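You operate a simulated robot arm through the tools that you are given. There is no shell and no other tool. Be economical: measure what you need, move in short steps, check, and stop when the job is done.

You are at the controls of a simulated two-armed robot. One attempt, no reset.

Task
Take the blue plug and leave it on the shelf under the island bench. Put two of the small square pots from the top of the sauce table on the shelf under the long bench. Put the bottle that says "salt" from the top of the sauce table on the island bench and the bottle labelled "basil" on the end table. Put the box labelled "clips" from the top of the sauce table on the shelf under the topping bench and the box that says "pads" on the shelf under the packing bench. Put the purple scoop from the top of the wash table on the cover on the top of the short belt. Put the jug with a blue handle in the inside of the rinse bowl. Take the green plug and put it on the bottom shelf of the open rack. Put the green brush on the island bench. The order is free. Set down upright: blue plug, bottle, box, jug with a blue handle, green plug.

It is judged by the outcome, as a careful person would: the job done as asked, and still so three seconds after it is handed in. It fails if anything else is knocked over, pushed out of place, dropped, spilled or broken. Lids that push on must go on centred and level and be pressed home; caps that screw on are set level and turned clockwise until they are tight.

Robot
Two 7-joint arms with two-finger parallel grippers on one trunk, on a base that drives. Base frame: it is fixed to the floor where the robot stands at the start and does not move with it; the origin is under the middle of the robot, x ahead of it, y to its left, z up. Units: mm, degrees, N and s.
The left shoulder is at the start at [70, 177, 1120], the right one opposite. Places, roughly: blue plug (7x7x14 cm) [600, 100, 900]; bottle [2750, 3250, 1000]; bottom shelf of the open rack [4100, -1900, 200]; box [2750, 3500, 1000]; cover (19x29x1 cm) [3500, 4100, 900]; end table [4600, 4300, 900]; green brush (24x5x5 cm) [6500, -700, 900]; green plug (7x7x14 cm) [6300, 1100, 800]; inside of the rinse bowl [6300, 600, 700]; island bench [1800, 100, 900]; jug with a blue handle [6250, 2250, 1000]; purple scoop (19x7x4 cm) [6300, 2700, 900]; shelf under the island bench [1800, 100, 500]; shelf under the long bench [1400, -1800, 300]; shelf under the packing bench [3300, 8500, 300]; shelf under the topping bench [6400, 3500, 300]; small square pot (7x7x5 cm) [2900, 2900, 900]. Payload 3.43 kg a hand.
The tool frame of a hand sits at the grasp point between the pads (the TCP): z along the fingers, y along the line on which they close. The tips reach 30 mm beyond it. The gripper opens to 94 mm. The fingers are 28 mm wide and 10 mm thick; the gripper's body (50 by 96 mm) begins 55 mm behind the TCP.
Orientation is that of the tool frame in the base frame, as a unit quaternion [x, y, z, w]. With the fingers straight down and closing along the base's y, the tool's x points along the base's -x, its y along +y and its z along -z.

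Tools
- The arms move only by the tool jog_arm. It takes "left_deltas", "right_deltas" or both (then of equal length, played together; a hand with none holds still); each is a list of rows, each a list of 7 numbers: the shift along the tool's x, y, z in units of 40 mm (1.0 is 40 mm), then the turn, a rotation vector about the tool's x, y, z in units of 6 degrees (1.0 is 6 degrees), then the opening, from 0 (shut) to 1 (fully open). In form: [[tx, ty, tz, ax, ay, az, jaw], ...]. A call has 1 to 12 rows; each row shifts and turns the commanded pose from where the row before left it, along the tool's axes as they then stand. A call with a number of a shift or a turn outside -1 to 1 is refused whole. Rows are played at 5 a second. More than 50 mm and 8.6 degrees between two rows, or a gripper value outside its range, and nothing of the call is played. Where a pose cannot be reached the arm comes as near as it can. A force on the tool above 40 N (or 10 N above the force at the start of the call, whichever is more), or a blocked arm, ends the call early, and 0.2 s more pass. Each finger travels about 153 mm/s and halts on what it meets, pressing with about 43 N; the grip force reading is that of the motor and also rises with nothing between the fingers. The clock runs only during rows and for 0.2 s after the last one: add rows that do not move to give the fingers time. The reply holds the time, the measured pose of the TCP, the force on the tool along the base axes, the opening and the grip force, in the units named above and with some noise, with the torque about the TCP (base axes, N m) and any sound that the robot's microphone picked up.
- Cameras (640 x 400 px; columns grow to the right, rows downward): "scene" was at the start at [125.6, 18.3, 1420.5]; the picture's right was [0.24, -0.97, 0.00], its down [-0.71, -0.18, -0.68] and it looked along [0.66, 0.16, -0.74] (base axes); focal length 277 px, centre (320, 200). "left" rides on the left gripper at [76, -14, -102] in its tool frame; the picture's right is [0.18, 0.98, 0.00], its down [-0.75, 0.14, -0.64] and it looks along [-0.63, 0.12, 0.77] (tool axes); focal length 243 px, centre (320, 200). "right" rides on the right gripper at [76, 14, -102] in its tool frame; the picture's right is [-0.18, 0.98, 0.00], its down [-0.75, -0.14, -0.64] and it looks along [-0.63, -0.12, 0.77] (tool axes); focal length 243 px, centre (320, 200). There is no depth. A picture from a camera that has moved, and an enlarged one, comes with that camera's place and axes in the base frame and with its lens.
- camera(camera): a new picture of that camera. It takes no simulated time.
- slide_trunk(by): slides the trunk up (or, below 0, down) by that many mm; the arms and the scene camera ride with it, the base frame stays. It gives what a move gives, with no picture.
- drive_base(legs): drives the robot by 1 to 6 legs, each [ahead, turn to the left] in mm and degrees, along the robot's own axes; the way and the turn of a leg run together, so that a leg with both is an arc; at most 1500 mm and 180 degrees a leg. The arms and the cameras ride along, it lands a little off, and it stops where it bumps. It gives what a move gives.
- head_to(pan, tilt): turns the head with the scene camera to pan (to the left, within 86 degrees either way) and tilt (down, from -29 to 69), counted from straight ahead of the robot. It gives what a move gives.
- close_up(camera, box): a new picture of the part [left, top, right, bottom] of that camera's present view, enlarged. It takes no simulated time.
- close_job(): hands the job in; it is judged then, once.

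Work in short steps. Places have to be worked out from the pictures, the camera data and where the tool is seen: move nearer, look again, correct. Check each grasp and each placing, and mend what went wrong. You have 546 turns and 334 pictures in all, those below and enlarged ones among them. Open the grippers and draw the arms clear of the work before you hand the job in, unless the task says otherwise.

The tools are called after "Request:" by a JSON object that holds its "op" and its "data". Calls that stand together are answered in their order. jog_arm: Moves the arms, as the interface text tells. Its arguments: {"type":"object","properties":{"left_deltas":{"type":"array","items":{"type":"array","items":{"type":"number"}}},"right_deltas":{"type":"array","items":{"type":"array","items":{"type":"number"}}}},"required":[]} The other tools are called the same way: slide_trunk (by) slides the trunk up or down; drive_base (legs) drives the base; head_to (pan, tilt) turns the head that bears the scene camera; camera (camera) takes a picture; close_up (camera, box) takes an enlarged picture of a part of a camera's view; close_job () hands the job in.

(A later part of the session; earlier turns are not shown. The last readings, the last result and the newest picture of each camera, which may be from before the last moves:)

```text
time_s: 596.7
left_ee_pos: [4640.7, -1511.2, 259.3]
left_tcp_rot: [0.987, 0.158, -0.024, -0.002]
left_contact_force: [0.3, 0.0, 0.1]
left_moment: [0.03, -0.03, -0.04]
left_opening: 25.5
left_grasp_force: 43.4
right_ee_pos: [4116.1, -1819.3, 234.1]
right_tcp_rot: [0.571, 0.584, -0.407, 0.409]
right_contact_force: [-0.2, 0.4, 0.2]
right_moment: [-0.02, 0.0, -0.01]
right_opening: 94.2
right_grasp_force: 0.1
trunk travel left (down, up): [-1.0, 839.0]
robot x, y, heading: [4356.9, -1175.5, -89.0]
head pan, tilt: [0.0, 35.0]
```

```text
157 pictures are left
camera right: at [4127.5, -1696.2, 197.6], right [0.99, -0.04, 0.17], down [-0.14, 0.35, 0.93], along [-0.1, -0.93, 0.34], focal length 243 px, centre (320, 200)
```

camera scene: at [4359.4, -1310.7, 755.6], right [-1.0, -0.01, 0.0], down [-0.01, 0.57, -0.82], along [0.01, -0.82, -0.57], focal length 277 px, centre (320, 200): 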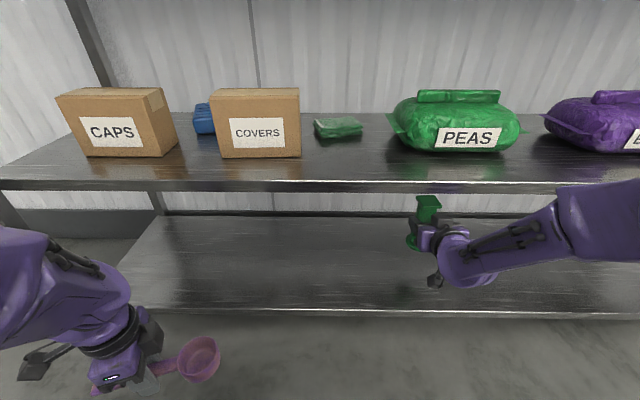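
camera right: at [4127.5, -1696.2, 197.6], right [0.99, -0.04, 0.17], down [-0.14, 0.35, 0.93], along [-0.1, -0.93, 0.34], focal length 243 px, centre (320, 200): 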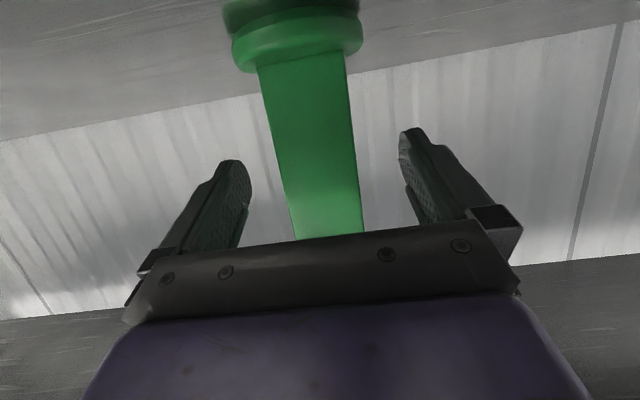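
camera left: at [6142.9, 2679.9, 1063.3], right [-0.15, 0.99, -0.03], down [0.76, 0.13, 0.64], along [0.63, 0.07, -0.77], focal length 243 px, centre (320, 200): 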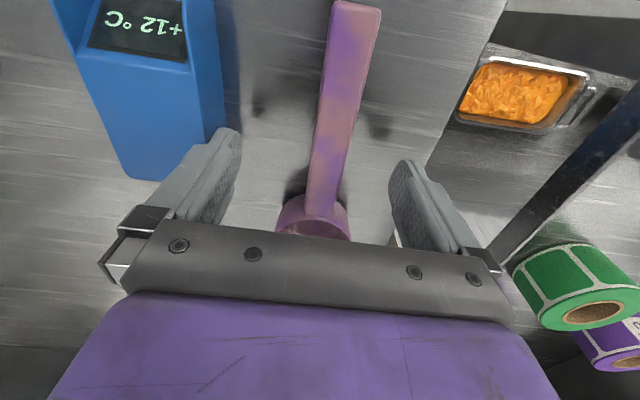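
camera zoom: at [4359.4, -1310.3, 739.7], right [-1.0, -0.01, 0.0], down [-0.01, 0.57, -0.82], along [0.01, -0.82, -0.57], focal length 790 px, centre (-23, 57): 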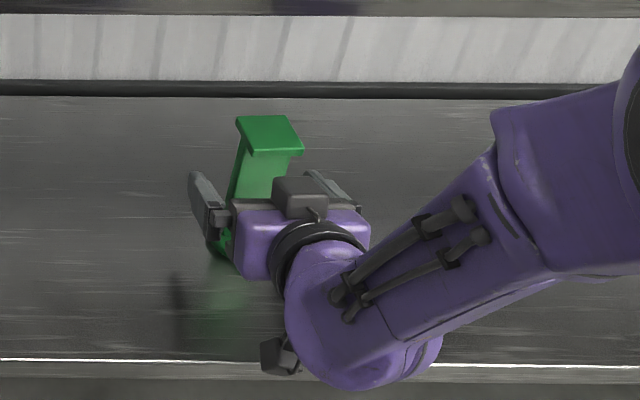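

Request:
{"op": "drive_base", "data": {"legs": [[-90, 0]]}}

Request:
{"op": "camera", "data": {"camera": "right"}}

Request:
{"op": "drive_base", "data": {"legs": [[-400, 0]]}}

Request:
{"op": "camera", "data": {"camera": "scene"}}

```text
time_s: 597.8
left_ee_pos: [4640.3, -1420.6, 259.5]
left_tcp_rot: [0.987, 0.16, -0.024, -0.002]
left_contact_force: [0.4, -1.3, -0.4]
left_moment: [0.0, -0.04, 0.01]
left_opening: 25.1
left_grasp_force: 43.0
right_ee_pos: [4113.5, -1729.1, 234.9]
right_tcp_rot: [0.57, 0.583, -0.408, 0.41]
right_contact_force: [-0.8, 0.2, 0.5]
right_moment: [-0.02, 0.0, 0.05]
right_opening: 93.9
right_grasp_force: 0.0
trunk travel left (down, up): [-1.0, 839.0]
robot x, y, heading: [4359.8, -1078.4, -89.1]
head pan, tilt: [0.0, 35.0]
```

```text
156 pictures are left
camera right: at [4126.1, -1605.8, 197.6], right [0.99, -0.04, 0.17], down [-0.14, 0.35, 0.93], along [-0.1, -0.93, 0.34], focal length 243 px, centre (320, 200)
```

right: 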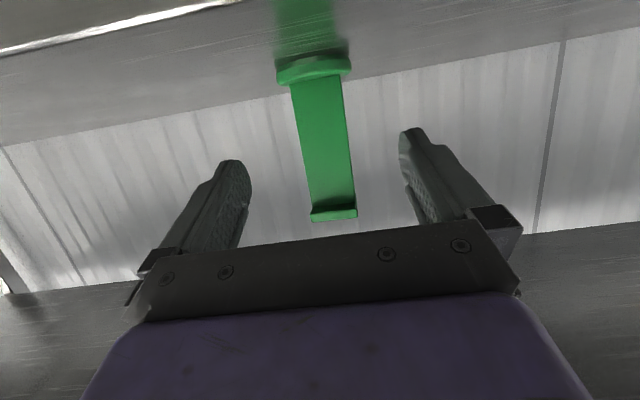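

```text
time_s: 600.2
left_ee_pos: [4634.7, -1024.5, 259.9]
left_tcp_rot: [0.987, 0.16, -0.024, -0.002]
left_contact_force: [0.4, -0.3, -0.8]
left_moment: [0.02, -0.03, 0.0]
left_opening: 25.5
left_grasp_force: 43.3
right_ee_pos: [4110.0, -1332.7, 233.8]
right_tcp_rot: [0.57, 0.584, -0.407, 0.41]
right_contact_force: [0.2, 0.9, 0.6]
right_moment: [-0.01, 0.02, 0.02]
right_opening: 93.8
right_grasp_force: 0.2
trunk travel left (down, up): [-1.0, 839.0]
robot x, y, heading: [4351.3, -686.6, -89.0]
head pan, tilt: [0.0, 35.0]
```

```text
155 pictures are left
camera scene: at [4352.4, -823.4, 739.7], right [-1.0, -0.02, 0.0], down [-0.01, 0.57, -0.82], along [0.01, -0.82, -0.57], focal length 277 px, centre (320, 200)
```

scene: 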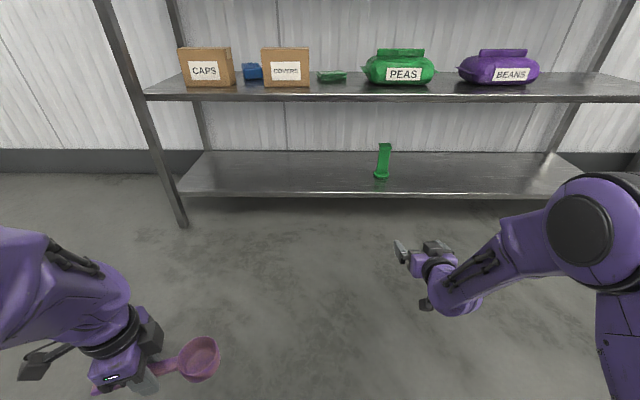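

Green plug is upright on the rack's bottom shelf. Next the green brush: raise the trunk, straighten the right hand and drive east.

Request:
{"op": "slide_trunk", "data": {"by": 400}}

Request:
{"op": "slide_trunk", "data": {"by": 400}}

Request:
{"op": "jog_arm", "data": {"right_deltas": [[0, 0, -0.5, 0, 1, 0, 1], [0, 0, -0.5, 0, 1, 0, 1], [0, 0, -0.5, 0, 1, 0, 1], [0, 0, -0.5, 0, 1, 0, 1], [0, 0, -0.5, 0, 1, 0, 1], [0, 0, -0.5, 0, 1, 0, 1], [0, 0, 0, 0, 1, 0, 1], [0, 0, 0, 0, 1, 0, 1], [0, 0, 0, 0, 1, 0, 1], [0, 0, 0, 0, 1, 0, 1], [0, 0, 0, 0, 1, 0, 1], [0, 0, 0, 0, 0.7, 0, 1]]}}

Request:
{"op": "drive_base", "data": {"legs": [[0, 89], [1050, 0]]}}

Request:
{"op": "head_to", "data": {"pan": 0, "tilt": 25}}

Request:
{"op": "camera", "data": {"camera": "scene"}}

```text
time_s: 604.1
left_ee_pos: [4635.2, -1024.9, 660.1]
left_tcp_rot: [0.987, 0.16, -0.023, -0.002]
left_contact_force: [0.3, 0.0, -0.8]
left_moment: [0.02, -0.04, -0.03]
left_opening: 25.1
left_grasp_force: 42.8
right_ee_pos: [4110.2, -1332.8, 634.0]
right_tcp_rot: [0.57, 0.584, -0.407, 0.41]
right_contact_force: [-0.6, 0.5, -0.2]
right_moment: [0.03, -0.02, 0.01]
right_opening: 94.0
right_grasp_force: 0.1
trunk travel left (down, up): [-401.0, 439.0]
robot x, y, heading: [4348.8, -684.3, -89.1]
head pan, tilt: [0.0, 35.0]
```

```text
time_s: 607.9
left_ee_pos: [4634.8, -1024.7, 1059.7]
left_tcp_rot: [0.987, 0.161, -0.024, -0.002]
left_contact_force: [0.7, -0.7, -1.4]
left_moment: [0.0, -0.01, 0.01]
left_opening: 25.3
left_grasp_force: 43.4
right_ee_pos: [4110.6, -1333.3, 1035.1]
right_tcp_rot: [0.57, 0.584, -0.407, 0.41]
right_contact_force: [-0.1, 0.0, 0.0]
right_moment: [-0.02, -0.01, 0.0]
right_opening: 93.8
right_grasp_force: 0.2
trunk travel left (down, up): [-801.0, 39.0]
robot x, y, heading: [4353.0, -686.3, -89.1]
head pan, tilt: [0.0, 35.0]
```

```text
time_s: 610.5
left_ee_pos: [4635.7, -1025.0, 1060.3]
left_tcp_rot: [0.987, 0.16, -0.024, -0.001]
left_contact_force: [0.2, -1.1, -0.7]
left_moment: [0.04, -0.05, 0.02]
left_opening: 25.6
left_grasp_force: 42.5
right_ee_pos: [4107.7, -1235.6, 1101.2]
right_tcp_rot: [0.701, 0.713, -0.005, -0.001]
right_contact_force: [0.2, -0.3, -0.3]
right_moment: [0.0, 0.01, 0.0]
right_opening: 94.1
right_grasp_force: 0.0
trunk travel left (down, up): [-801.0, 39.0]
robot x, y, heading: [4350.2, -683.8, -89.0]
head pan, tilt: [0.0, 35.0]
```

```text
time_s: 619.7
left_ee_pos: [5756.7, -428.3, 1059.3]
left_tcp_rot: [0.597, 0.802, -0.019, 0.016]
left_contact_force: [-0.4, -0.1, -0.4]
left_moment: [0.03, 0.03, -0.03]
left_opening: 25.4
left_grasp_force: 43.2
right_ee_pos: [5950.0, -960.8, 1101.6]
right_tcp_rot: [0.005, 1.0, -0.004, 0.004]
right_contact_force: [0.3, 0.3, -0.6]
right_moment: [-0.03, 0.01, 0.0]
right_opening: 94.1
right_grasp_force: 0.0
trunk travel left (down, up): [-801.0, 39.0]
robot x, y, heading: [5409.7, -701.8, -0.9]
head pan, tilt: [0.0, 35.0]
```

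```text
time_s: 620.4
left_ee_pos: [5756.7, -429.0, 1059.1]
left_tcp_rot: [0.597, 0.802, -0.019, 0.016]
left_contact_force: [0.2, 0.3, -0.5]
left_moment: [0.03, 0.03, -0.02]
left_opening: 25.3
left_grasp_force: 43.0
right_ee_pos: [5951.9, -961.1, 1101.2]
right_tcp_rot: [0.005, 1.0, -0.004, 0.003]
right_contact_force: [0.0, -0.4, -0.6]
right_moment: [-0.01, -0.02, -0.02]
right_opening: 94.2
right_grasp_force: 0.0
trunk travel left (down, up): [-801.0, 39.0]
robot x, y, heading: [5406.8, -702.8, -0.8]
head pan, tilt: [0.0, 25.0]
```

```text
154 pictures are left
camera scene: at [5549.6, -703.7, 1555.3], right [-0.01, -1.0, 0.0], down [-0.42, 0.01, -0.91], along [0.91, -0.01, -0.42], focal length 277 px, centre (320, 200)
```

scene: 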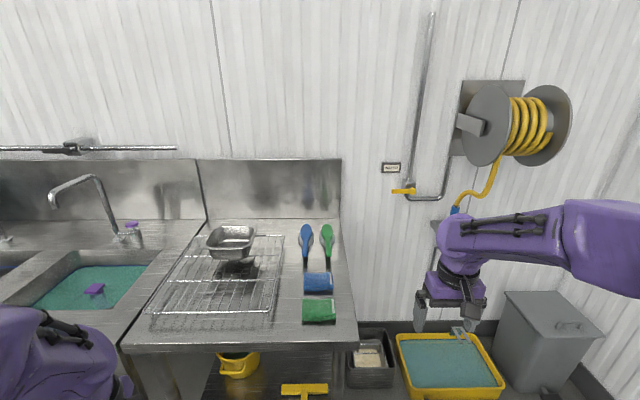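

Green brush lies at right on the drying bench. I zoom in.

Request:
{"op": "close_up", "data": {"camera": "scene", "box": [280, 210, 360, 280]}}

```text
5.71 times, centred on (320, 245) of scene
camera zoom: at [5549.6, -703.7, 1555.3], right [-0.01, -1.0, 0.0], down [-0.42, 0.01, -0.91], along [0.91, -0.01, -0.42], focal length 1581 px, centre (320, -57)
```

zoom: 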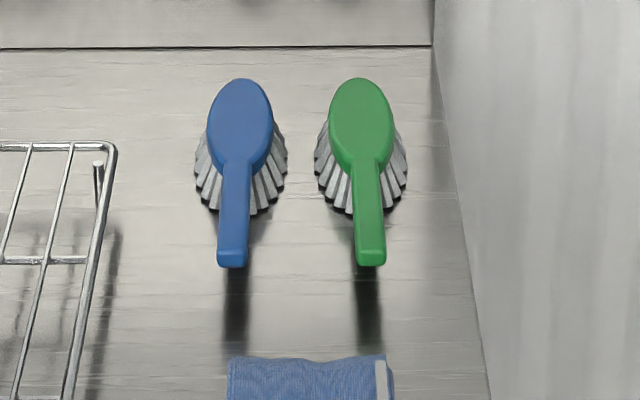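

Handle end ≈(6394,−745), head ≈(6566,−745), handle ~40 mm above the bench. I'll use a 40° tilted right hand from robot ≈(5650,−495).

Request:
{"op": "drive_base", "data": {"legs": [[0, 90.8], [208, 0], [0, -90], [150, 0]]}}

Request:
{"op": "jog_arm", "data": {"right_deltas": [[0, 0, 0, 0, -1, 0, 0.7], [0, 0, 0, 0, -1, 0, 0.7], [0, 0, 0, 0, -1, 0, 0.7], [0, 0, 0, 0, -1, 0, 0.7], [0, 0, 0, 0, -1, 0, 0.7], [0, 0, 0, 0, -1, 0, 0.7], [0, 0, 0, 0, -0.7, 0, 0.7], [0, 0, 0, 0, 0, 0, 0.7]]}}

Request:
{"op": "camera", "data": {"camera": "scene"}}

Request:
{"op": "camera", "data": {"camera": "right"}}

```text
time_s: 630.7
left_ee_pos: [5904.7, -217.2, 1059.9]
left_tcp_rot: [0.591, 0.806, -0.018, 0.016]
left_contact_force: [-0.4, -0.9, -1.0]
left_moment: [0.03, 0.0, 0.01]
left_opening: 25.2
left_grasp_force: 42.8
right_ee_pos: [6104.7, -746.4, 1102.8]
right_tcp_rot: [0.0, 1.0, -0.005, 0.004]
right_contact_force: [-1.0, 0.6, 0.4]
right_moment: [0.0, 0.0, 0.03]
right_opening: 94.0
right_grasp_force: 0.0
trunk travel left (down, up): [-801.0, 39.0]
robot x, y, heading: [5564.3, -496.2, 0.2]
head pan, tilt: [0.0, 25.0]
```

```text
time_s: 632.5
left_ee_pos: [5904.6, -217.9, 1059.0]
left_tcp_rot: [0.592, 0.806, -0.018, 0.016]
left_contact_force: [0.0, 0.6, -0.1]
left_moment: [0.01, 0.01, 0.01]
left_opening: 25.5
left_grasp_force: 43.7
right_ee_pos: [6107.7, -746.9, 1102.3]
right_tcp_rot: [-0.004, 0.937, -0.002, 0.348]
right_contact_force: [-0.2, -0.1, 1.0]
right_moment: [-0.01, 0.0, -0.02]
right_opening: 65.7
right_grasp_force: 0.0
trunk travel left (down, up): [-801.0, 39.0]
robot x, y, heading: [5564.0, -496.0, -0.1]
head pan, tilt: [0.0, 25.0]
```

```text
152 pictures are left
camera scene: at [5701.2, -495.2, 1555.4], right [0.0, -1.0, 0.0], down [-0.42, 0.0, -0.91], along [0.91, 0.0, -0.42], focal length 277 px, centre (320, 200)
```

scene: 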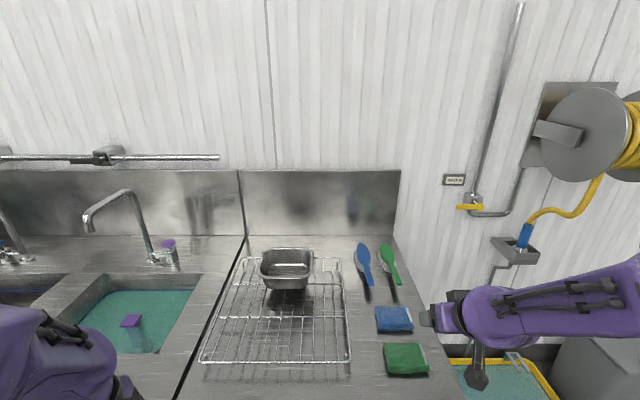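

```text
151 pictures are left
camera right: at [5982.9, -732.2, 1130.7], right [0.14, 0.98, 0.11], down [0.15, -0.13, 0.98], along [0.98, -0.12, -0.17], focal length 243 px, centre (320, 200)
```

right: 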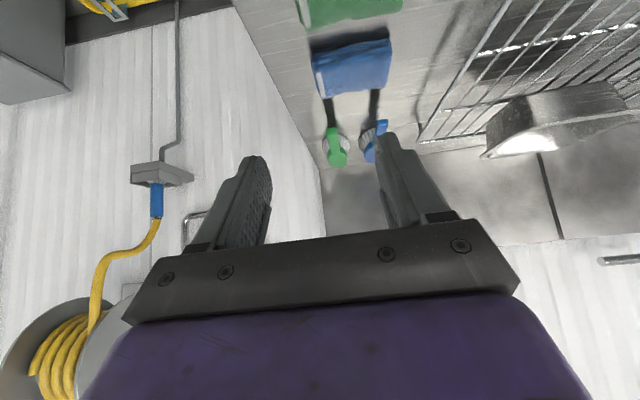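

Handle axis y≈−746. I drive 122 mm forward and move to a pre-grasp point.

Request:
{"op": "drive_base", "data": {"legs": [[122, 0]]}}

Request:
{"op": "jog_arm", "data": {"right_deltas": [[-0.295, 0, 0.925, 0, 0, 0, 0.75], [-0.295, 0, 0.925, 0, 0, 0, 0.75], [-0.295, 0, 0.925, 0, 0, 0, 0.75], [-0.295, 0, 0.925, 0, 0, 0, 0.75], [0, 0, 0, 0, 0, 0, 0.75]]}}

Request:
{"op": "camera", "data": {"camera": "right"}}

Request:
{"op": "close_up", "data": {"camera": "scene", "box": [340, 220, 480, 340]}}

```text
time_s: 633.7
left_ee_pos: [6025.2, -216.2, 1060.7]
left_tcp_rot: [0.591, 0.806, -0.018, 0.016]
left_contact_force: [0.0, -0.1, -0.7]
left_moment: [0.05, 0.04, 0.01]
left_opening: 25.4
left_grasp_force: 43.0
right_ee_pos: [6227.3, -747.9, 1102.8]
right_tcp_rot: [-0.003, 0.938, -0.003, 0.348]
right_contact_force: [-0.6, -1.5, -0.2]
right_moment: [-0.01, -0.02, 0.02]
right_opening: 66.1
right_grasp_force: 0.1
trunk travel left (down, up): [-801.0, 39.0]
robot x, y, heading: [5681.4, -492.3, 0.2]
head pan, tilt: [0.0, 25.0]
```

```text
time_s: 634.9
left_ee_pos: [6026.2, -217.0, 1059.9]
left_tcp_rot: [0.592, 0.805, -0.019, 0.016]
left_contact_force: [0.0, 0.4, -0.2]
left_moment: [0.03, 0.02, 0.03]
left_opening: 25.2
left_grasp_force: 42.7
right_ee_pos: [6362.9, -747.8, 1020.7]
right_tcp_rot: [-0.002, 0.937, -0.004, 0.348]
right_contact_force: [-0.8, 0.5, 0.3]
right_moment: [0.01, -0.03, 0.05]
right_opening: 70.2
right_grasp_force: 0.0
trunk travel left (down, up): [-801.0, 39.0]
robot x, y, heading: [5680.4, -493.8, -0.1]
head pan, tilt: [0.0, 25.0]
```

```text
150 pictures are left
camera right: at [6237.2, -732.8, 1049.8], right [0.14, 0.98, 0.11], down [0.15, -0.13, 0.98], along [0.98, -0.12, -0.17], focal length 243 px, centre (320, 200)
```

right: 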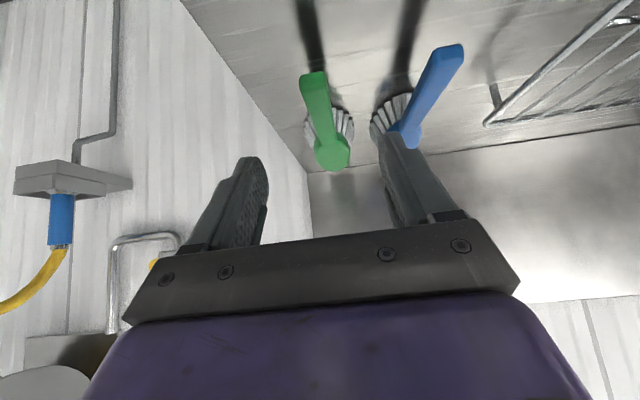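

```text
3.33 times, centred on (410, 280) of scene
camera zoom: at [5822.1, -495.1, 1555.5], right [0.0, -1.0, 0.0], down [-0.42, 0.0, -0.91], along [0.91, 0.0, -0.42], focal length 922 px, centre (20, -67)
```

zoom: 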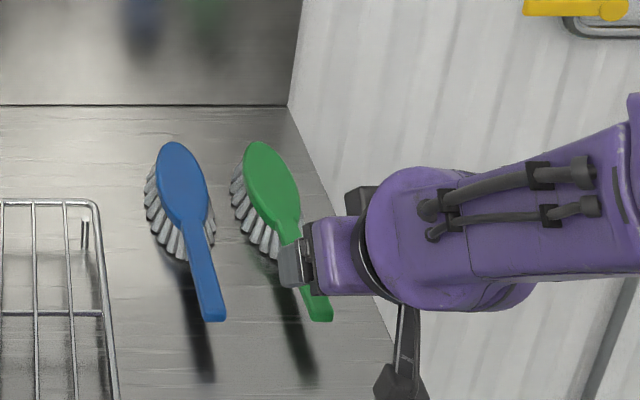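

Handle is centred (y≈−747, z≈938). I advance 106 mm and close.

Request:
{"op": "jog_arm", "data": {"right_deltas": [[0, 0, 0.9, 0, 0, 0, 0.75], [0, 0, 0.9, 0, 0, 0, 0.75], [0, 0, 0.85, 0, 0, 0, 0.75], [0, 0, 0, 0, 0, 0, 0.75]]}}

Request:
{"op": "camera", "data": {"camera": "right"}}

```text
time_s: 635.9
left_ee_pos: [6026.1, -217.0, 1059.0]
left_tcp_rot: [0.591, 0.806, -0.018, 0.015]
left_contact_force: [-0.4, 0.9, -0.8]
left_moment: [0.02, 0.01, 0.01]
left_opening: 25.2
left_grasp_force: 42.7
right_ee_pos: [6431.2, -747.3, 940.6]
right_tcp_rot: [-0.002, 0.938, -0.003, 0.346]
right_contact_force: [-1.6, 0.0, -0.4]
right_moment: [-0.02, -0.02, 0.0]
right_opening: 70.2
right_grasp_force: 0.1
trunk travel left (down, up): [-801.0, 39.0]
robot x, y, heading: [5681.7, -489.6, 0.1]
head pan, tilt: [0.0, 25.0]
```

```text
148 pictures are left
camera right: at [6306.1, -733.4, 968.8], right [0.14, 0.98, 0.11], down [0.15, -0.13, 0.98], along [0.98, -0.12, -0.17], focal length 243 px, centre (320, 200)
```

right: 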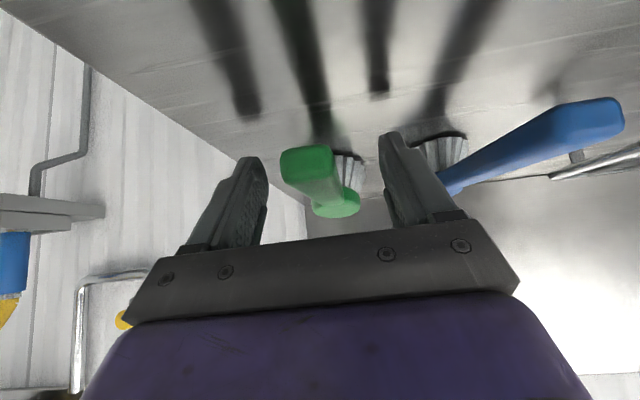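

Request:
{"op": "jog_arm", "data": {"right_deltas": [[0, 0, 0, 0, 0, 0, 0.4], [0, 0, 0, 0, 0, 0, 0], [0, 0, 0, 0, 0, 0, 0], [0, 0, 0, 0, 0, 0, 0]]}}

Request:
{"op": "jog_arm", "data": {"right_deltas": [[-0.48, 0, -0.57, 0, 0, 0, 0], [-0.48, 0, -0.57, 0, 0, 0, 0], [-0.48, 0, -0.57, 0, 0, 0, 0], [-0.48, 0, -0.57, 0, 0, 0, 0], [0, 0, 0, 0, 0, 0, 0]]}}

Request:
{"op": "camera", "data": {"camera": "scene"}}

```text
time_s: 636.9
left_ee_pos: [6026.0, -217.4, 1059.3]
left_tcp_rot: [0.591, 0.806, -0.018, 0.016]
left_contact_force: [0.6, 0.2, -0.4]
left_moment: [0.07, 0.02, 0.02]
left_opening: 25.6
left_grasp_force: 43.1
right_ee_pos: [6429.9, -748.6, 940.2]
right_tcp_rot: [-0.003, 0.938, -0.003, 0.347]
right_contact_force: [0.5, 0.7, 0.1]
right_moment: [0.04, 0.02, -0.01]
right_opening: 29.4
right_grasp_force: 43.5
trunk travel left (down, up): [-801.0, 39.0]
robot x, y, heading: [5685.4, -493.4, -0.1]
head pan, tilt: [0.0, 25.0]
```

```text
time_s: 638.1
left_ee_pos: [6027.0, -216.5, 1059.4]
left_tcp_rot: [0.592, 0.806, -0.019, 0.016]
left_contact_force: [-0.2, 0.3, -0.5]
left_moment: [0.04, 0.02, 0.03]
left_opening: 25.1
left_grasp_force: 43.1
right_ee_pos: [6430.0, -747.2, 1058.6]
right_tcp_rot: [-0.003, 0.938, -0.003, 0.347]
right_contact_force: [0.5, -0.3, -2.2]
right_moment: [-0.02, 0.12, 0.03]
right_opening: 29.4
right_grasp_force: 43.2
trunk travel left (down, up): [-801.0, 39.0]
robot x, y, heading: [5681.1, -493.3, -0.1]
head pan, tilt: [0.0, 25.0]
```

```text
147 pictures are left
camera scene: at [5824.0, -495.4, 1555.3], right [0.0, -1.0, 0.0], down [-0.42, 0.0, -0.91], along [0.91, 0.0, -0.42], focal length 277 px, centre (320, 200)
```

scene: 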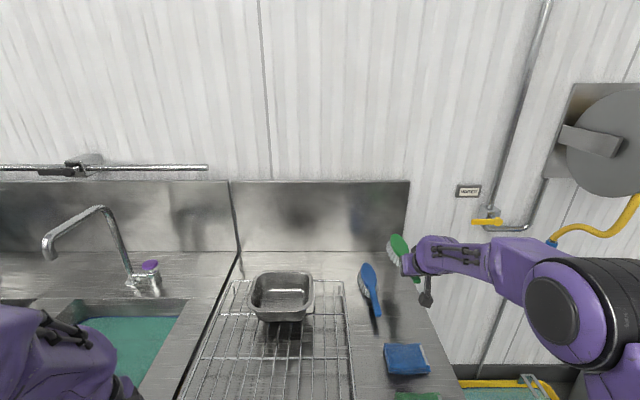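

Brush held. I back out and head west along the aisle between the island and the rack.

Request:
{"op": "drive_base", "data": {"legs": [[-450, 0], [0, -90], [300, 0], [0, -90], [1400, 0]]}}

Request:
{"op": "head_to", "data": {"pan": -25, "tilt": 22}}

Request:
{"op": "camera", "data": {"camera": "scene"}}

```text
time_s: 656.8
left_ee_pos: [3478.5, -1085.1, 1060.4]
left_tcp_rot: [0.807, -0.59, -0.016, -0.018]
left_contact_force: [-0.1, -0.3, -0.3]
left_moment: [-0.03, 0.0, -0.05]
left_opening: 25.4
left_grasp_force: 42.9
right_ee_pos: [3073.4, -556.3, 1059.2]
right_tcp_rot: [0.938, 0.004, -0.347, -0.003]
right_contact_force: [-0.6, -0.1, -0.7]
right_moment: [-0.02, 0.0, 0.02]
right_opening: 0.0
right_grasp_force: 33.1
trunk travel left (down, up): [-801.0, 39.0]
robot x, y, heading: [3825.5, -805.5, -179.7]
head pan, tilt: [0.0, 25.0]
```

```text
time_s: 657.6
left_ee_pos: [3476.8, -1086.4, 1059.1]
left_tcp_rot: [0.807, -0.59, -0.016, -0.018]
left_contact_force: [-0.4, 0.5, 0.1]
left_moment: [-0.04, 0.01, 0.01]
left_opening: 25.2
left_grasp_force: 43.3
right_ee_pos: [3073.4, -557.4, 1058.8]
right_tcp_rot: [0.938, 0.004, -0.347, -0.003]
right_contact_force: [0.8, -0.2, -0.5]
right_moment: [-0.02, -0.02, -0.01]
right_opening: 0.0
right_grasp_force: 32.7
trunk travel left (down, up): [-801.0, 39.0]
robot x, y, heading: [3822.0, -804.6, -180.0]
head pan, tilt: [-25.0, 22.0]
```

```text
146 pictures are left
camera scene: at [3684.9, -770.0, 1560.3], right [0.42, 0.91, 0.0], down [0.34, -0.16, -0.93], along [-0.84, 0.39, -0.37], focal length 277 px, centre (320, 200)
```

scene: 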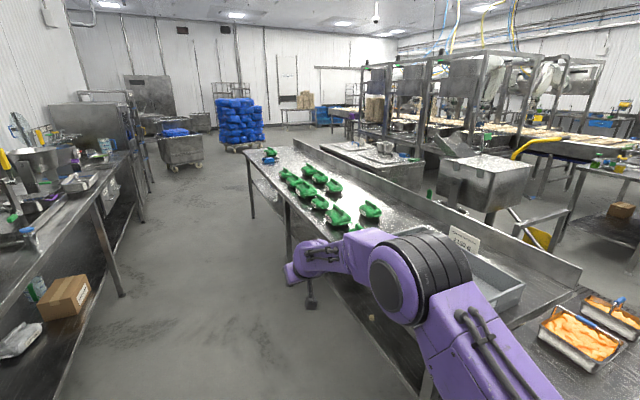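

The right gripper is empty — the brush slipped out during the drive. I turn around to search for it on the floor.

Request:
{"op": "drive_base", "data": {"legs": [[0, 90], [0, 75]]}}

Request:
{"op": "head_to", "data": {"pan": 0, "tilt": 22}}

Request:
{"op": "camera", "data": {"camera": "scene"}}

```text
time_s: 665.1
left_ee_pos: [4223.7, -624.2, 1061.1]
left_tcp_rot: [0.687, 0.726, -0.02, 0.014]
left_contact_force: [0.6, 0.6, -0.3]
left_moment: [0.03, 0.01, -0.01]
left_opening: 25.6
left_grasp_force: 42.9
right_ee_pos: [4482.1, -1236.9, 1060.0]
right_tcp_rot: [0.114, 0.931, -0.046, 0.344]
right_contact_force: [-0.7, 0.3, 0.4]
right_moment: [0.03, -0.01, 0.01]
right_opening: 0.3
right_grasp_force: 33.0
trunk travel left (down, up): [-801.0, 39.0]
robot x, y, heading: [3821.6, -809.2, -14.2]
head pan, tilt: [-25.0, 22.0]
```

```text
time_s: 666.0
left_ee_pos: [4223.5, -625.3, 1059.1]
left_tcp_rot: [0.687, 0.726, -0.02, 0.014]
left_contact_force: [0.8, 0.7, -1.2]
left_moment: [0.0, 0.0, 0.0]
left_opening: 25.5
left_grasp_force: 42.7
right_ee_pos: [4481.8, -1237.0, 1059.1]
right_tcp_rot: [0.115, 0.931, -0.047, 0.344]
right_contact_force: [-0.2, 0.1, -0.7]
right_moment: [-0.01, -0.01, 0.02]
right_opening: 0.0
right_grasp_force: 33.3
trunk travel left (down, up): [-801.0, 39.0]
robot x, y, heading: [3821.1, -808.1, -14.2]
head pan, tilt: [0.0, 22.0]
```

```text
145 pictures are left
camera scene: at [3958.0, -844.4, 1560.3], right [-0.25, -0.97, 0.0], down [-0.36, 0.09, -0.93], along [0.9, -0.23, -0.37], focal length 277 px, centre (320, 200)
```

scene: 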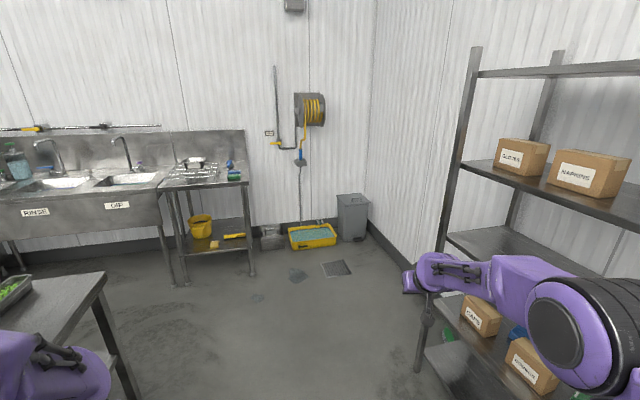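

I look toward the rack's east end, where the swing may have clipped it.

Request:
{"op": "head_to", "data": {"pan": -20, "tilt": 35}}

Request:
{"op": "camera", "data": {"camera": "scene"}}

Request:
{"op": "head_to", "data": {"pan": 10, "tilt": 40}}

Request:
{"op": "camera", "data": {"camera": "scene"}}

```text
time_s: 666.9
left_ee_pos: [4223.8, -624.1, 1058.9]
left_tcp_rot: [0.687, 0.726, -0.021, 0.013]
left_contact_force: [0.9, -0.1, -0.2]
left_moment: [0.02, 0.0, -0.05]
left_opening: 25.3
left_grasp_force: 42.3
right_ee_pos: [4482.1, -1238.2, 1059.5]
right_tcp_rot: [0.114, 0.931, -0.046, 0.344]
right_contact_force: [0.1, 1.2, 0.2]
right_moment: [0.03, -0.01, 0.02]
right_opening: 0.0
right_grasp_force: 32.9
trunk travel left (down, up): [-801.0, 39.0]
robot x, y, heading: [3818.9, -805.5, -14.6]
head pan, tilt: [-20.0, 35.0]
```

```text
144 pictures are left
camera scene: at [3940.9, -870.9, 1539.7], right [-0.56, -0.83, 0.0], down [-0.47, 0.32, -0.82], along [0.68, -0.46, -0.57], focal length 277 px, centre (320, 200)
```

scene: 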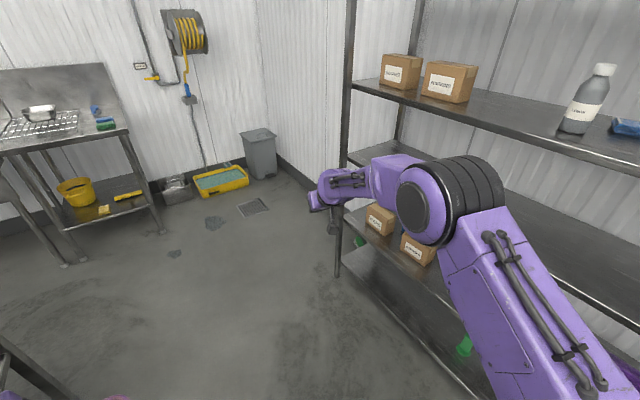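

```text
time_s: 667.8
left_ee_pos: [4223.8, -624.9, 1059.4]
left_tcp_rot: [0.687, 0.726, -0.02, 0.013]
left_contact_force: [0.1, 0.3, -0.6]
left_moment: [0.07, -0.01, 0.0]
left_opening: 25.5
left_grasp_force: 42.6
right_ee_pos: [4482.0, -1237.2, 1059.1]
right_tcp_rot: [0.114, 0.931, -0.046, 0.344]
right_contact_force: [0.2, 0.8, -0.3]
right_moment: [-0.02, 0.0, -0.01]
right_opening: 0.1
right_grasp_force: 32.9
trunk travel left (down, up): [-801.0, 39.0]
robot x, y, heading: [3818.1, -806.0, -14.3]
head pan, tilt: [10.0, 40.0]
```

```text
143 pictures are left
camera scene: at [3952.9, -827.9, 1532.1], right [-0.08, -1.0, 0.0], down [-0.64, 0.05, -0.77], along [0.76, -0.06, -0.64], focal length 277 px, centre (320, 200)
```

scene: 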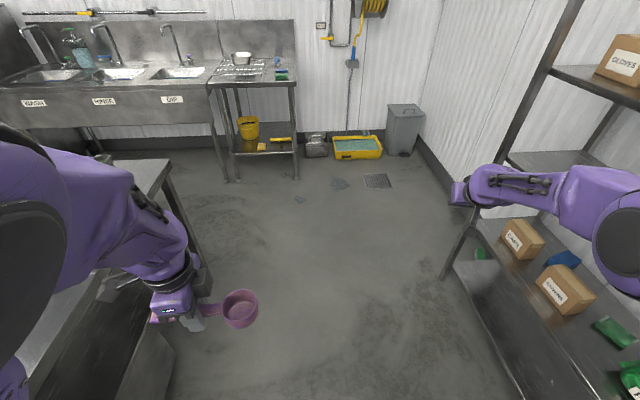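

A green thing appears on/near the rack's east end. I zoom.

Request:
{"op": "close_up", "data": {"camera": "scene", "box": [430, 200, 560, 320]}}

```text
3.33 times, centred on (495, 260) of scene
camera zoom: at [3952.9, -827.9, 1532.1], right [-0.08, -1.0, 0.0], down [-0.64, 0.05, -0.77], along [0.76, -0.06, -0.64], focal length 922 px, centre (-263, 0)
```

zoom: 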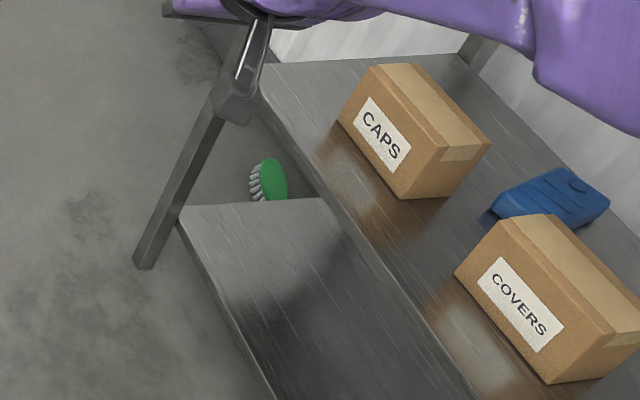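

The brush lies on the floor just east of the rack at ≈(5073,−2018). I fold the right arm to pointing-down close in, and drive to approach it from the north-east.

Request:
{"op": "jog_arm", "data": {"right_deltas": [[0.7, 0, -0.5, 0, 0.95, 0, 1], [0.7, 0, -0.4, 0, 0.95, 0, 1], [0.8, 0, -0.3, 0, 0.95, 0, 1], [0.8, 0, -0.2, 0, 0.95, 0, 1], [0.8, 0, -0.1, 0, 0.95, 0, 1], [0.9, 0, 0, 0, 0.95, 0, 1], [0.9, 0, 0, 0, 0.95, 0, 1], [0.9, 0, 0, 0, 0, 0, 1], [0.9, 0, 0, 0, 0, 0, 1], [0.9, 0, 0, 0, 0, 0, 1], [0.9, 0, 0, 0, 0, 0, 1], [0, 0, 0, 0, 0, 0, 1]]}}

Request:
{"op": "drive_base", "data": {"legs": [[0, 11], [1000, 0], [590, 0], [0, -72], [450, 0], [0, -45]]}}

Request:
{"op": "head_to", "data": {"pan": -10, "tilt": 45}}

Request:
{"op": "camera", "data": {"camera": "scene"}}

```text
time_s: 670.4
left_ee_pos: [4223.4, -625.6, 1059.0]
left_tcp_rot: [0.687, 0.726, -0.02, 0.013]
left_contact_force: [-0.8, -0.7, -0.5]
left_moment: [0.04, -0.01, -0.03]
left_opening: 25.4
left_grasp_force: 42.7
right_ee_pos: [4115.4, -1145.5, 1023.7]
right_tcp_rot: [0.123, 0.992, -0.005, 0.005]
right_contact_force: [0.6, 0.5, 0.2]
right_moment: [0.01, 0.02, 0.03]
right_opening: 94.1
right_grasp_force: 0.0
trunk travel left (down, up): [-801.0, 39.0]
robot x, y, heading: [3822.7, -810.0, -14.2]
head pan, tilt: [10.0, 40.0]
```

```text
time_s: 686.7
left_ee_pos: [5594.6, -1770.7, 1058.8]
left_tcp_rot: [0.994, -0.108, -0.023, -0.008]
left_contact_force: [-0.1, -0.3, 0.4]
left_moment: [0.01, -0.03, 0.01]
left_opening: 25.6
left_grasp_force: 43.5
right_ee_pos: [5120.5, -1525.7, 1023.5]
right_tcp_rot: [0.865, 0.502, -0.008, -0.001]
right_contact_force: [-0.5, 1.2, 0.0]
right_moment: [0.02, 0.02, 0.01]
right_opening: 93.9
right_grasp_force: 0.0
trunk travel left (down, up): [-801.0, 39.0]
robot x, y, heading: [5528.4, -1334.6, -119.9]
head pan, tilt: [10.0, 40.0]
```

```text
time_s: 687.6
left_ee_pos: [5593.5, -1769.6, 1060.5]
left_tcp_rot: [0.994, -0.106, -0.024, -0.008]
left_contact_force: [0.4, -0.4, -0.7]
left_moment: [-0.01, -0.02, 0.0]
left_opening: 25.5
left_grasp_force: 43.3
right_ee_pos: [5122.4, -1525.1, 1023.5]
right_tcp_rot: [0.865, 0.502, -0.007, -0.001]
right_contact_force: [-0.6, -0.2, 0.7]
right_moment: [-0.01, 0.01, 0.02]
right_opening: 94.1
right_grasp_force: 0.0
trunk travel left (down, up): [-801.0, 39.0]
robot x, y, heading: [5525.9, -1331.2, -119.9]
head pan, tilt: [-10.0, 45.0]
```

```text
141 pictures are left
camera scene: at [5446.0, -1440.2, 1524.9], right [-0.77, 0.64, 0.0], down [0.45, 0.54, -0.71], along [-0.45, -0.54, -0.71], focal length 277 px, centre (320, 200)
```

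scene: 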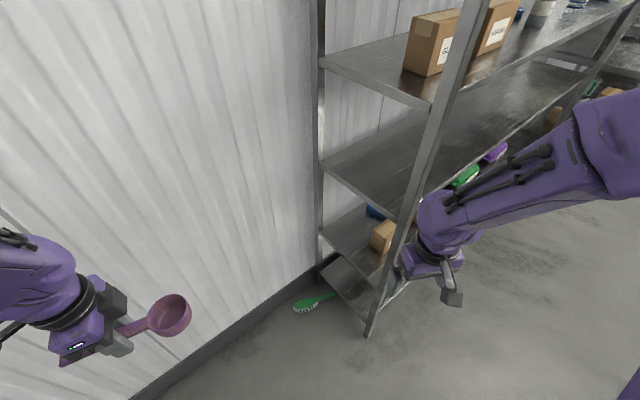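

The brush lies beside the rack near the wall; best reached with the left hand, which holds the scoop. So I deliver the scoop first: drive north toward the short belt.

Request:
{"op": "drive_base", "data": {"legs": [[0, -150], [1450, 0], [1450, 0], [650, 0], [0, 62], [1000, 0]]}}

Request:
{"op": "drive_base", "data": {"legs": [[1000, 0], [0, -62]]}}

Request:
{"op": "head_to", "data": {"pan": 10, "tilt": 25}}

Request:
{"op": "camera", "data": {"camera": "scene"}}

```text
time_s: 718.5
left_ee_pos: [4189.6, 2599.1, 1058.6]
left_tcp_rot: [-0.644, 0.764, 0.01, 0.022]
left_contact_force: [0.6, -0.6, 0.3]
left_moment: [-0.03, 0.02, 0.01]
left_opening: 25.2
left_grasp_force: 43.0
right_ee_pos: [4413.4, 3081.8, 1023.7]
right_tcp_rot: [0.972, -0.234, -0.005, -0.005]
right_contact_force: [-0.4, 0.5, -0.3]
right_moment: [-0.01, 0.01, -0.01]
right_opening: 93.8
right_grasp_force: 0.1
trunk travel left (down, up): [-801.0, 39.0]
robot x, y, heading: [4627.8, 2685.5, 152.4]
head pan, tilt: [-10.0, 45.0]
```

```text
time_s: 726.4
left_ee_pos: [3453.5, 3480.7, 1060.9]
left_tcp_rot: [-0.164, 0.986, -0.002, 0.024]
left_contact_force: [0.4, -0.3, -0.5]
left_moment: [-0.03, 0.04, -0.01]
left_opening: 25.5
left_grasp_force: 43.0
right_ee_pos: [3982.6, 3515.6, 1023.7]
right_tcp_rot: [0.716, -0.698, -0.001, -0.008]
right_contact_force: [0.3, -0.1, -1.0]
right_moment: [0.02, -0.01, -0.01]
right_opening: 94.0
right_grasp_force: 0.0
trunk travel left (down, up): [-801.0, 39.0]
robot x, y, heading: [3737.5, 3143.2, 91.2]
head pan, tilt: [-10.0, 45.0]
```

```text
time_s: 727.2
left_ee_pos: [3453.8, 3480.4, 1059.2]
left_tcp_rot: [-0.165, 0.986, -0.003, 0.024]
left_contact_force: [-0.3, 0.3, -0.7]
left_moment: [0.01, 0.02, 0.02]
left_opening: 25.6
left_grasp_force: 43.1
right_ee_pos: [3983.6, 3516.1, 1024.1]
right_tcp_rot: [0.717, -0.698, -0.001, -0.007]
right_contact_force: [0.1, 0.0, -0.2]
right_moment: [-0.01, -0.02, -0.01]
right_opening: 94.2
right_grasp_force: 0.0
trunk travel left (down, up): [-801.0, 39.0]
robot x, y, heading: [3741.1, 3139.4, 91.4]
head pan, tilt: [10.0, 25.0]
```

```text
140 pictures are left
camera scene: at [3717.3, 3282.2, 1555.4], right [0.98, 0.2, 0.0], down [0.08, -0.42, -0.91], along [-0.18, 0.89, -0.42], focal length 277 px, centre (320, 200)
```

scene: 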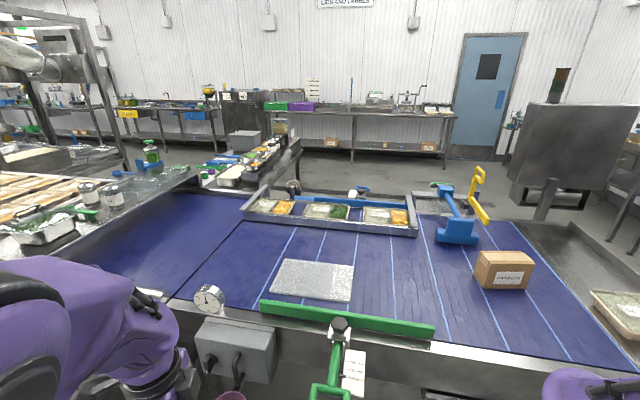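

The cover is the silver plate at x≈3415–3680, y≈3950–4145. I move the robot to ≈(3800,3380) and extend the left hand over it.

Request:
{"op": "drive_base", "data": {"legs": [[0, -15], [248, 0], [0, 14]]}}

Request:
{"op": "head_to", "data": {"pan": 20, "tilt": 35}}

Request:
{"op": "camera", "data": {"camera": "scene"}}

Request:
{"op": "camera", "data": {"camera": "left"}}

```text
time_s: 730.8
left_ee_pos: [3516.8, 3723.4, 1059.3]
left_tcp_rot: [-0.156, 0.988, -0.002, 0.023]
left_contact_force: [0.1, -0.5, -0.5]
left_moment: [-0.02, -0.02, -0.01]
left_opening: 25.1
left_grasp_force: 42.6
right_ee_pos: [4048.2, 3750.3, 1022.7]
right_tcp_rot: [0.71, -0.704, -0.001, -0.007]
right_contact_force: [-0.3, 0.7, 0.6]
right_moment: [0.0, 0.04, 0.01]
right_opening: 94.1
right_grasp_force: 0.1
trunk travel left (down, up): [-801.0, 39.0]
robot x, y, heading: [3794.0, 3377.4, 90.5]
head pan, tilt: [10.0, 25.0]
```

```text
time_s: 731.5
left_ee_pos: [3516.8, 3723.2, 1059.1]
left_tcp_rot: [-0.155, 0.988, -0.002, 0.025]
left_contact_force: [-0.9, 0.6, -0.5]
left_moment: [0.01, 0.03, -0.01]
left_opening: 25.2
left_grasp_force: 43.1
right_ee_pos: [4047.6, 3748.4, 1023.0]
right_tcp_rot: [0.711, -0.703, -0.002, -0.008]
right_contact_force: [-0.8, 0.0, -0.5]
right_moment: [0.01, -0.03, -0.01]
right_opening: 93.9
right_grasp_force: 0.1
trunk travel left (down, up): [-801.0, 39.0]
robot x, y, heading: [3797.8, 3382.3, 90.3]
head pan, tilt: [20.0, 35.0]
```

```text
139 pictures are left
camera scene: at [3762.7, 3512.4, 1539.7], right [0.94, 0.35, 0.0], down [0.2, -0.54, -0.82], along [-0.28, 0.77, -0.57], focal length 277 px, centre (320, 200)
```

scene: 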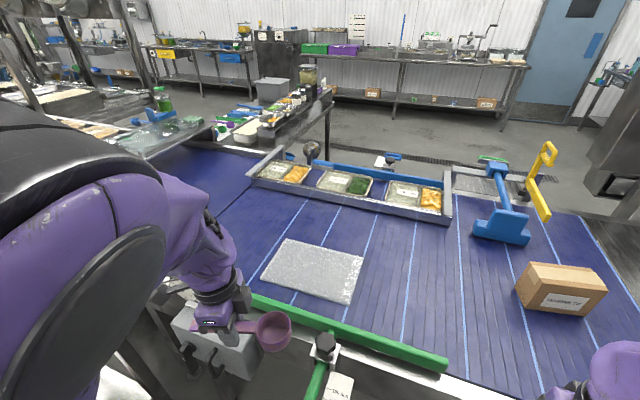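

```text
138 pictures are left
camera left: at [3442.8, 3686.1, 1158.3], right [-0.48, 0.88, -0.02], down [0.64, 0.36, 0.68], along [0.6, 0.31, -0.74], focal length 243 px, centre (320, 200)
```

left: 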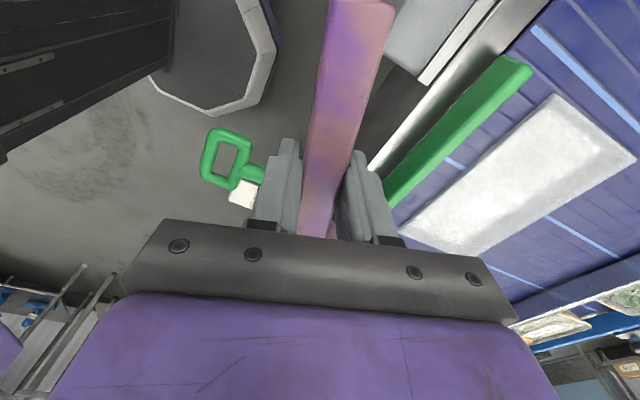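

Cover centre ≈(3550,4053). I move the left hand 323 mm forward over it.

Request:
{"op": "jog_arm", "data": {"left_deltas": [[-0.34, 0.95, 0, 0, 0, 0, 0], [-0.34, 0.95, 0, 0, 0, 0, 0], [-0.34, 0.95, 0, 0, 0, 0, 0], [-0.34, 0.95, 0, 0, 0, 0, 0], [-0.34, 0.95, 0, 0, 0, 0, 0], [-0.34, 0.95, 0, 0, 0, 0, 0], [-0.34, 0.95, 0, 0, 0, 0, 0], [-0.34, 0.95, 0, 0, 0, 0, 0], [0, 0, 0, 0, 0, 0, 0]]}}

Request:
{"op": "jog_arm", "data": {"left_deltas": [[0, 0, 0.8, 0, 0, 0, 0], [0, 0, 0.8, 0, 0, 0, 0], [0, 0, 0.8, 0, 0, 0, 0], [0, 0, 0, 0, 0, 0, 0]]}}

Request:
{"op": "camera", "data": {"camera": "scene"}}

Request:
{"op": "camera", "data": {"camera": "left"}}

```text
time_s: 733.5
left_ee_pos: [3524.3, 4045.5, 1062.7]
left_tcp_rot: [-0.155, 0.988, -0.002, 0.024]
left_contact_force: [-0.4, 0.4, 0.1]
left_moment: [0.02, 0.04, -0.01]
left_opening: 25.4
left_grasp_force: 42.7
right_ee_pos: [4047.8, 3748.6, 1023.6]
right_tcp_rot: [0.711, -0.703, -0.002, -0.008]
right_contact_force: [-1.1, 0.2, 0.6]
right_moment: [-0.01, 0.02, 0.0]
right_opening: 94.0
right_grasp_force: 0.0
trunk travel left (down, up): [-801.0, 39.0]
robot x, y, heading: [3797.8, 3382.7, 90.4]
head pan, tilt: [20.0, 35.0]
```

```text
time_s: 734.5
left_ee_pos: [3530.8, 4046.7, 964.7]
left_tcp_rot: [-0.155, 0.988, -0.002, 0.024]
left_contact_force: [0.1, 0.2, -0.1]
left_moment: [0.01, 0.0, -0.01]
left_opening: 25.3
left_grasp_force: 43.2
right_ee_pos: [4048.9, 3748.8, 1023.9]
right_tcp_rot: [0.711, -0.703, -0.001, -0.008]
right_contact_force: [-0.1, 0.2, 0.0]
right_moment: [0.0, -0.02, 0.01]
right_opening: 93.9
right_grasp_force: 0.0
trunk travel left (down, up): [-801.0, 39.0]
robot x, y, heading: [3796.2, 3378.6, 90.4]
head pan, tilt: [20.0, 35.0]
```

```text
137 pictures are left
camera scene: at [3763.1, 3512.6, 1539.7], right [0.94, 0.35, 0.0], down [0.2, -0.54, -0.82], along [-0.28, 0.77, -0.57], focal length 277 px, centre (320, 200)
```

scene: 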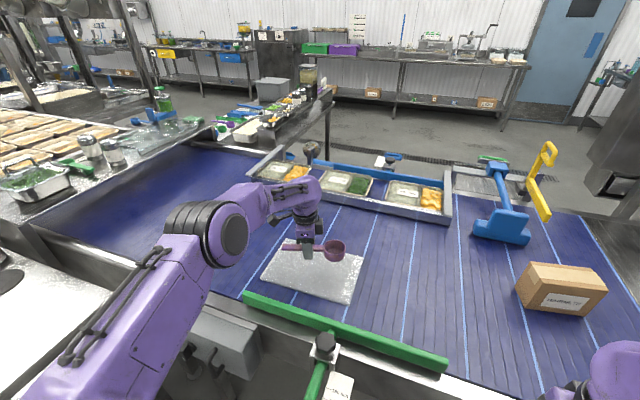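

```text
136 pictures are left
camera left: at [3458.5, 4009.5, 1063.8], right [-0.48, 0.88, -0.02], down [0.64, 0.36, 0.68], along [0.6, 0.31, -0.74], focal length 243 px, centre (320, 200)
```

left: 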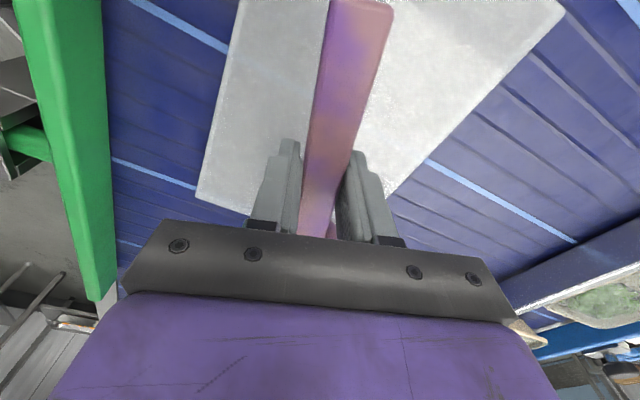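

Over the cover. I lower 28 mm, then in 4 mm steps until contact.

Request:
{"op": "jog_arm", "data": {"left_deltas": [[0, 0, 0.35, 0, 0, 0, 0], [0, 0, 0.35, 0, 0, 0, 0], [0, 0, 0, 0, 0, 0, 0]]}}

Request:
{"op": "jog_arm", "data": {"left_deltas": [[0, 0, 0.1, 0, 0, 0, 0], [0, 0, 0.1, 0, 0, 0, 0], [0, 0, 0, 0, 0, 0, 0]]}}

Request:
{"op": "jog_arm", "data": {"left_deltas": [[0, 0, 0.1, 0, 0, 0, 0], [0, 0, 0, 0, 0, 0, 0]]}}

Request:
{"op": "jog_arm", "data": {"left_deltas": [[0, 0, 0.1, 0, 0, 0, 0], [0, 0, 0, 0, 0, 0, 0]]}}

```text
time_s: 735.3
left_ee_pos: [3532.6, 4045.9, 937.2]
left_tcp_rot: [-0.154, 0.988, -0.001, 0.024]
left_contact_force: [-0.7, 0.5, -1.1]
left_moment: [-0.02, 0.02, -0.01]
left_opening: 25.7
left_grasp_force: 43.1
right_ee_pos: [4048.2, 3748.6, 1024.2]
right_tcp_rot: [0.71, -0.704, -0.001, -0.008]
right_contact_force: [0.1, -0.2, -0.3]
right_moment: [-0.02, -0.01, 0.01]
right_opening: 93.9
right_grasp_force: 0.1
trunk travel left (down, up): [-801.0, 39.0]
robot x, y, heading: [3794.7, 3383.0, 90.4]
head pan, tilt: [20.0, 35.0]
```

```text
time_s: 736.1
left_ee_pos: [3533.6, 4046.9, 929.0]
left_tcp_rot: [-0.154, 0.988, -0.003, 0.025]
left_contact_force: [-0.4, 0.1, 0.0]
left_moment: [-0.03, 0.04, -0.02]
left_opening: 25.5
left_grasp_force: 43.4
right_ee_pos: [4048.0, 3749.0, 1023.6]
right_tcp_rot: [0.71, -0.704, -0.002, -0.007]
right_contact_force: [0.0, 0.5, -1.0]
right_moment: [-0.02, 0.01, 0.0]
right_opening: 93.9
right_grasp_force: 0.1
trunk travel left (down, up): [-801.0, 39.0]
robot x, y, heading: [3797.1, 3378.7, 90.3]
head pan, tilt: [20.0, 35.0]
```

```text
time_s: 736.7
left_ee_pos: [3533.8, 4047.0, 924.6]
left_tcp_rot: [-0.155, 0.988, -0.002, 0.024]
left_contact_force: [0.4, 0.1, -0.9]
left_moment: [-0.04, 0.03, 0.02]
left_opening: 25.1
left_grasp_force: 43.0
right_ee_pos: [4047.2, 3749.6, 1024.4]
right_tcp_rot: [0.71, -0.704, -0.001, -0.008]
right_contact_force: [-0.1, 0.5, 0.0]
right_moment: [-0.01, -0.03, -0.01]
right_opening: 94.0
right_grasp_force: 0.0
trunk travel left (down, up): [-801.0, 39.0]
robot x, y, heading: [3795.8, 3379.3, 90.1]
head pan, tilt: [20.0, 35.0]
```

```text
time_s: 737.3
left_ee_pos: [3533.3, 4045.8, 921.8]
left_tcp_rot: [-0.155, 0.988, -0.003, 0.024]
left_contact_force: [-0.4, 0.9, -0.2]
left_moment: [-0.05, -0.02, -0.04]
left_opening: 25.5
left_grasp_force: 42.6
right_ee_pos: [4048.4, 3749.0, 1024.0]
right_tcp_rot: [0.71, -0.704, -0.001, -0.007]
right_contact_force: [0.6, -1.0, -0.5]
right_moment: [0.02, 0.04, -0.04]
right_opening: 93.7
right_grasp_force: 0.0
trunk travel left (down, up): [-801.0, 39.0]
robot x, y, heading: [3794.8, 3379.9, 90.2]
head pan, tilt: [20.0, 35.0]
```

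Request:
{"op": "jog_arm", "data": {"left_deltas": [[0, 0, 0.1, 0, 0, 0, 0], [0, 0, 0, 0, 0, 0, 0]]}}

Request:
{"op": "jog_arm", "data": {"left_deltas": [[0, 0, 0.1, 0, 0, 0, 0], [0, 0, 0, 0, 0, 0, 0]]}}

Request:
{"op": "close_up", "data": {"camera": "scene", "box": [240, 200, 400, 320]}}

```text
time_s: 737.9
left_ee_pos: [3534.0, 4046.9, 917.5]
left_tcp_rot: [-0.155, 0.988, -0.002, 0.023]
left_contact_force: [0.3, 0.6, -0.5]
left_moment: [-0.01, 0.08, -0.01]
left_opening: 25.5
left_grasp_force: 42.8
right_ee_pos: [4048.2, 3749.8, 1024.7]
right_tcp_rot: [0.71, -0.704, -0.002, -0.008]
right_contact_force: [0.1, 0.2, -0.3]
right_moment: [-0.01, 0.0, 0.01]
right_opening: 93.8
right_grasp_force: 0.1
trunk travel left (down, up): [-801.0, 39.0]
robot x, y, heading: [3795.5, 3380.9, 90.3]
head pan, tilt: [20.0, 35.0]
```

```text
time_s: 738.5
left_ee_pos: [3533.8, 4045.9, 913.8]
left_tcp_rot: [-0.154, 0.988, -0.003, 0.023]
left_contact_force: [-0.3, 0.4, -0.4]
left_moment: [-0.01, 0.04, -0.02]
left_opening: 25.7
left_grasp_force: 43.0
right_ee_pos: [4047.7, 3749.4, 1022.2]
right_tcp_rot: [0.71, -0.704, -0.002, -0.008]
right_contact_force: [-0.1, -0.5, 0.4]
right_moment: [0.01, -0.01, -0.03]
right_opening: 94.2
right_grasp_force: 0.1
trunk travel left (down, up): [-801.0, 39.0]
robot x, y, heading: [3793.6, 3382.7, 90.5]
head pan, tilt: [20.0, 35.0]
```

```text
3.33 times, centred on (320, 260) of scene
camera zoom: at [3763.1, 3512.6, 1539.7], right [0.94, 0.35, 0.0], down [0.2, -0.54, -0.82], along [-0.28, 0.77, -0.57], focal length 922 px, centre (320, 0)
```

zoom: 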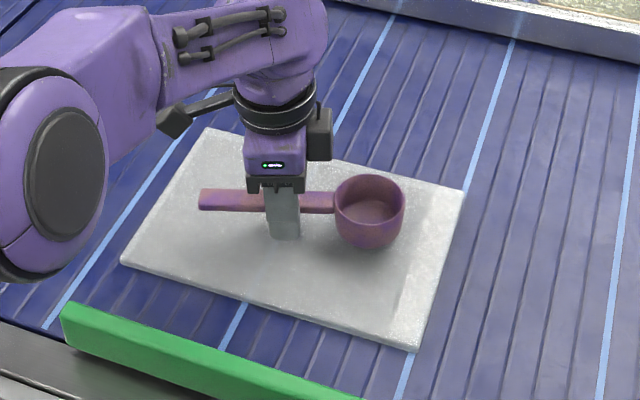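

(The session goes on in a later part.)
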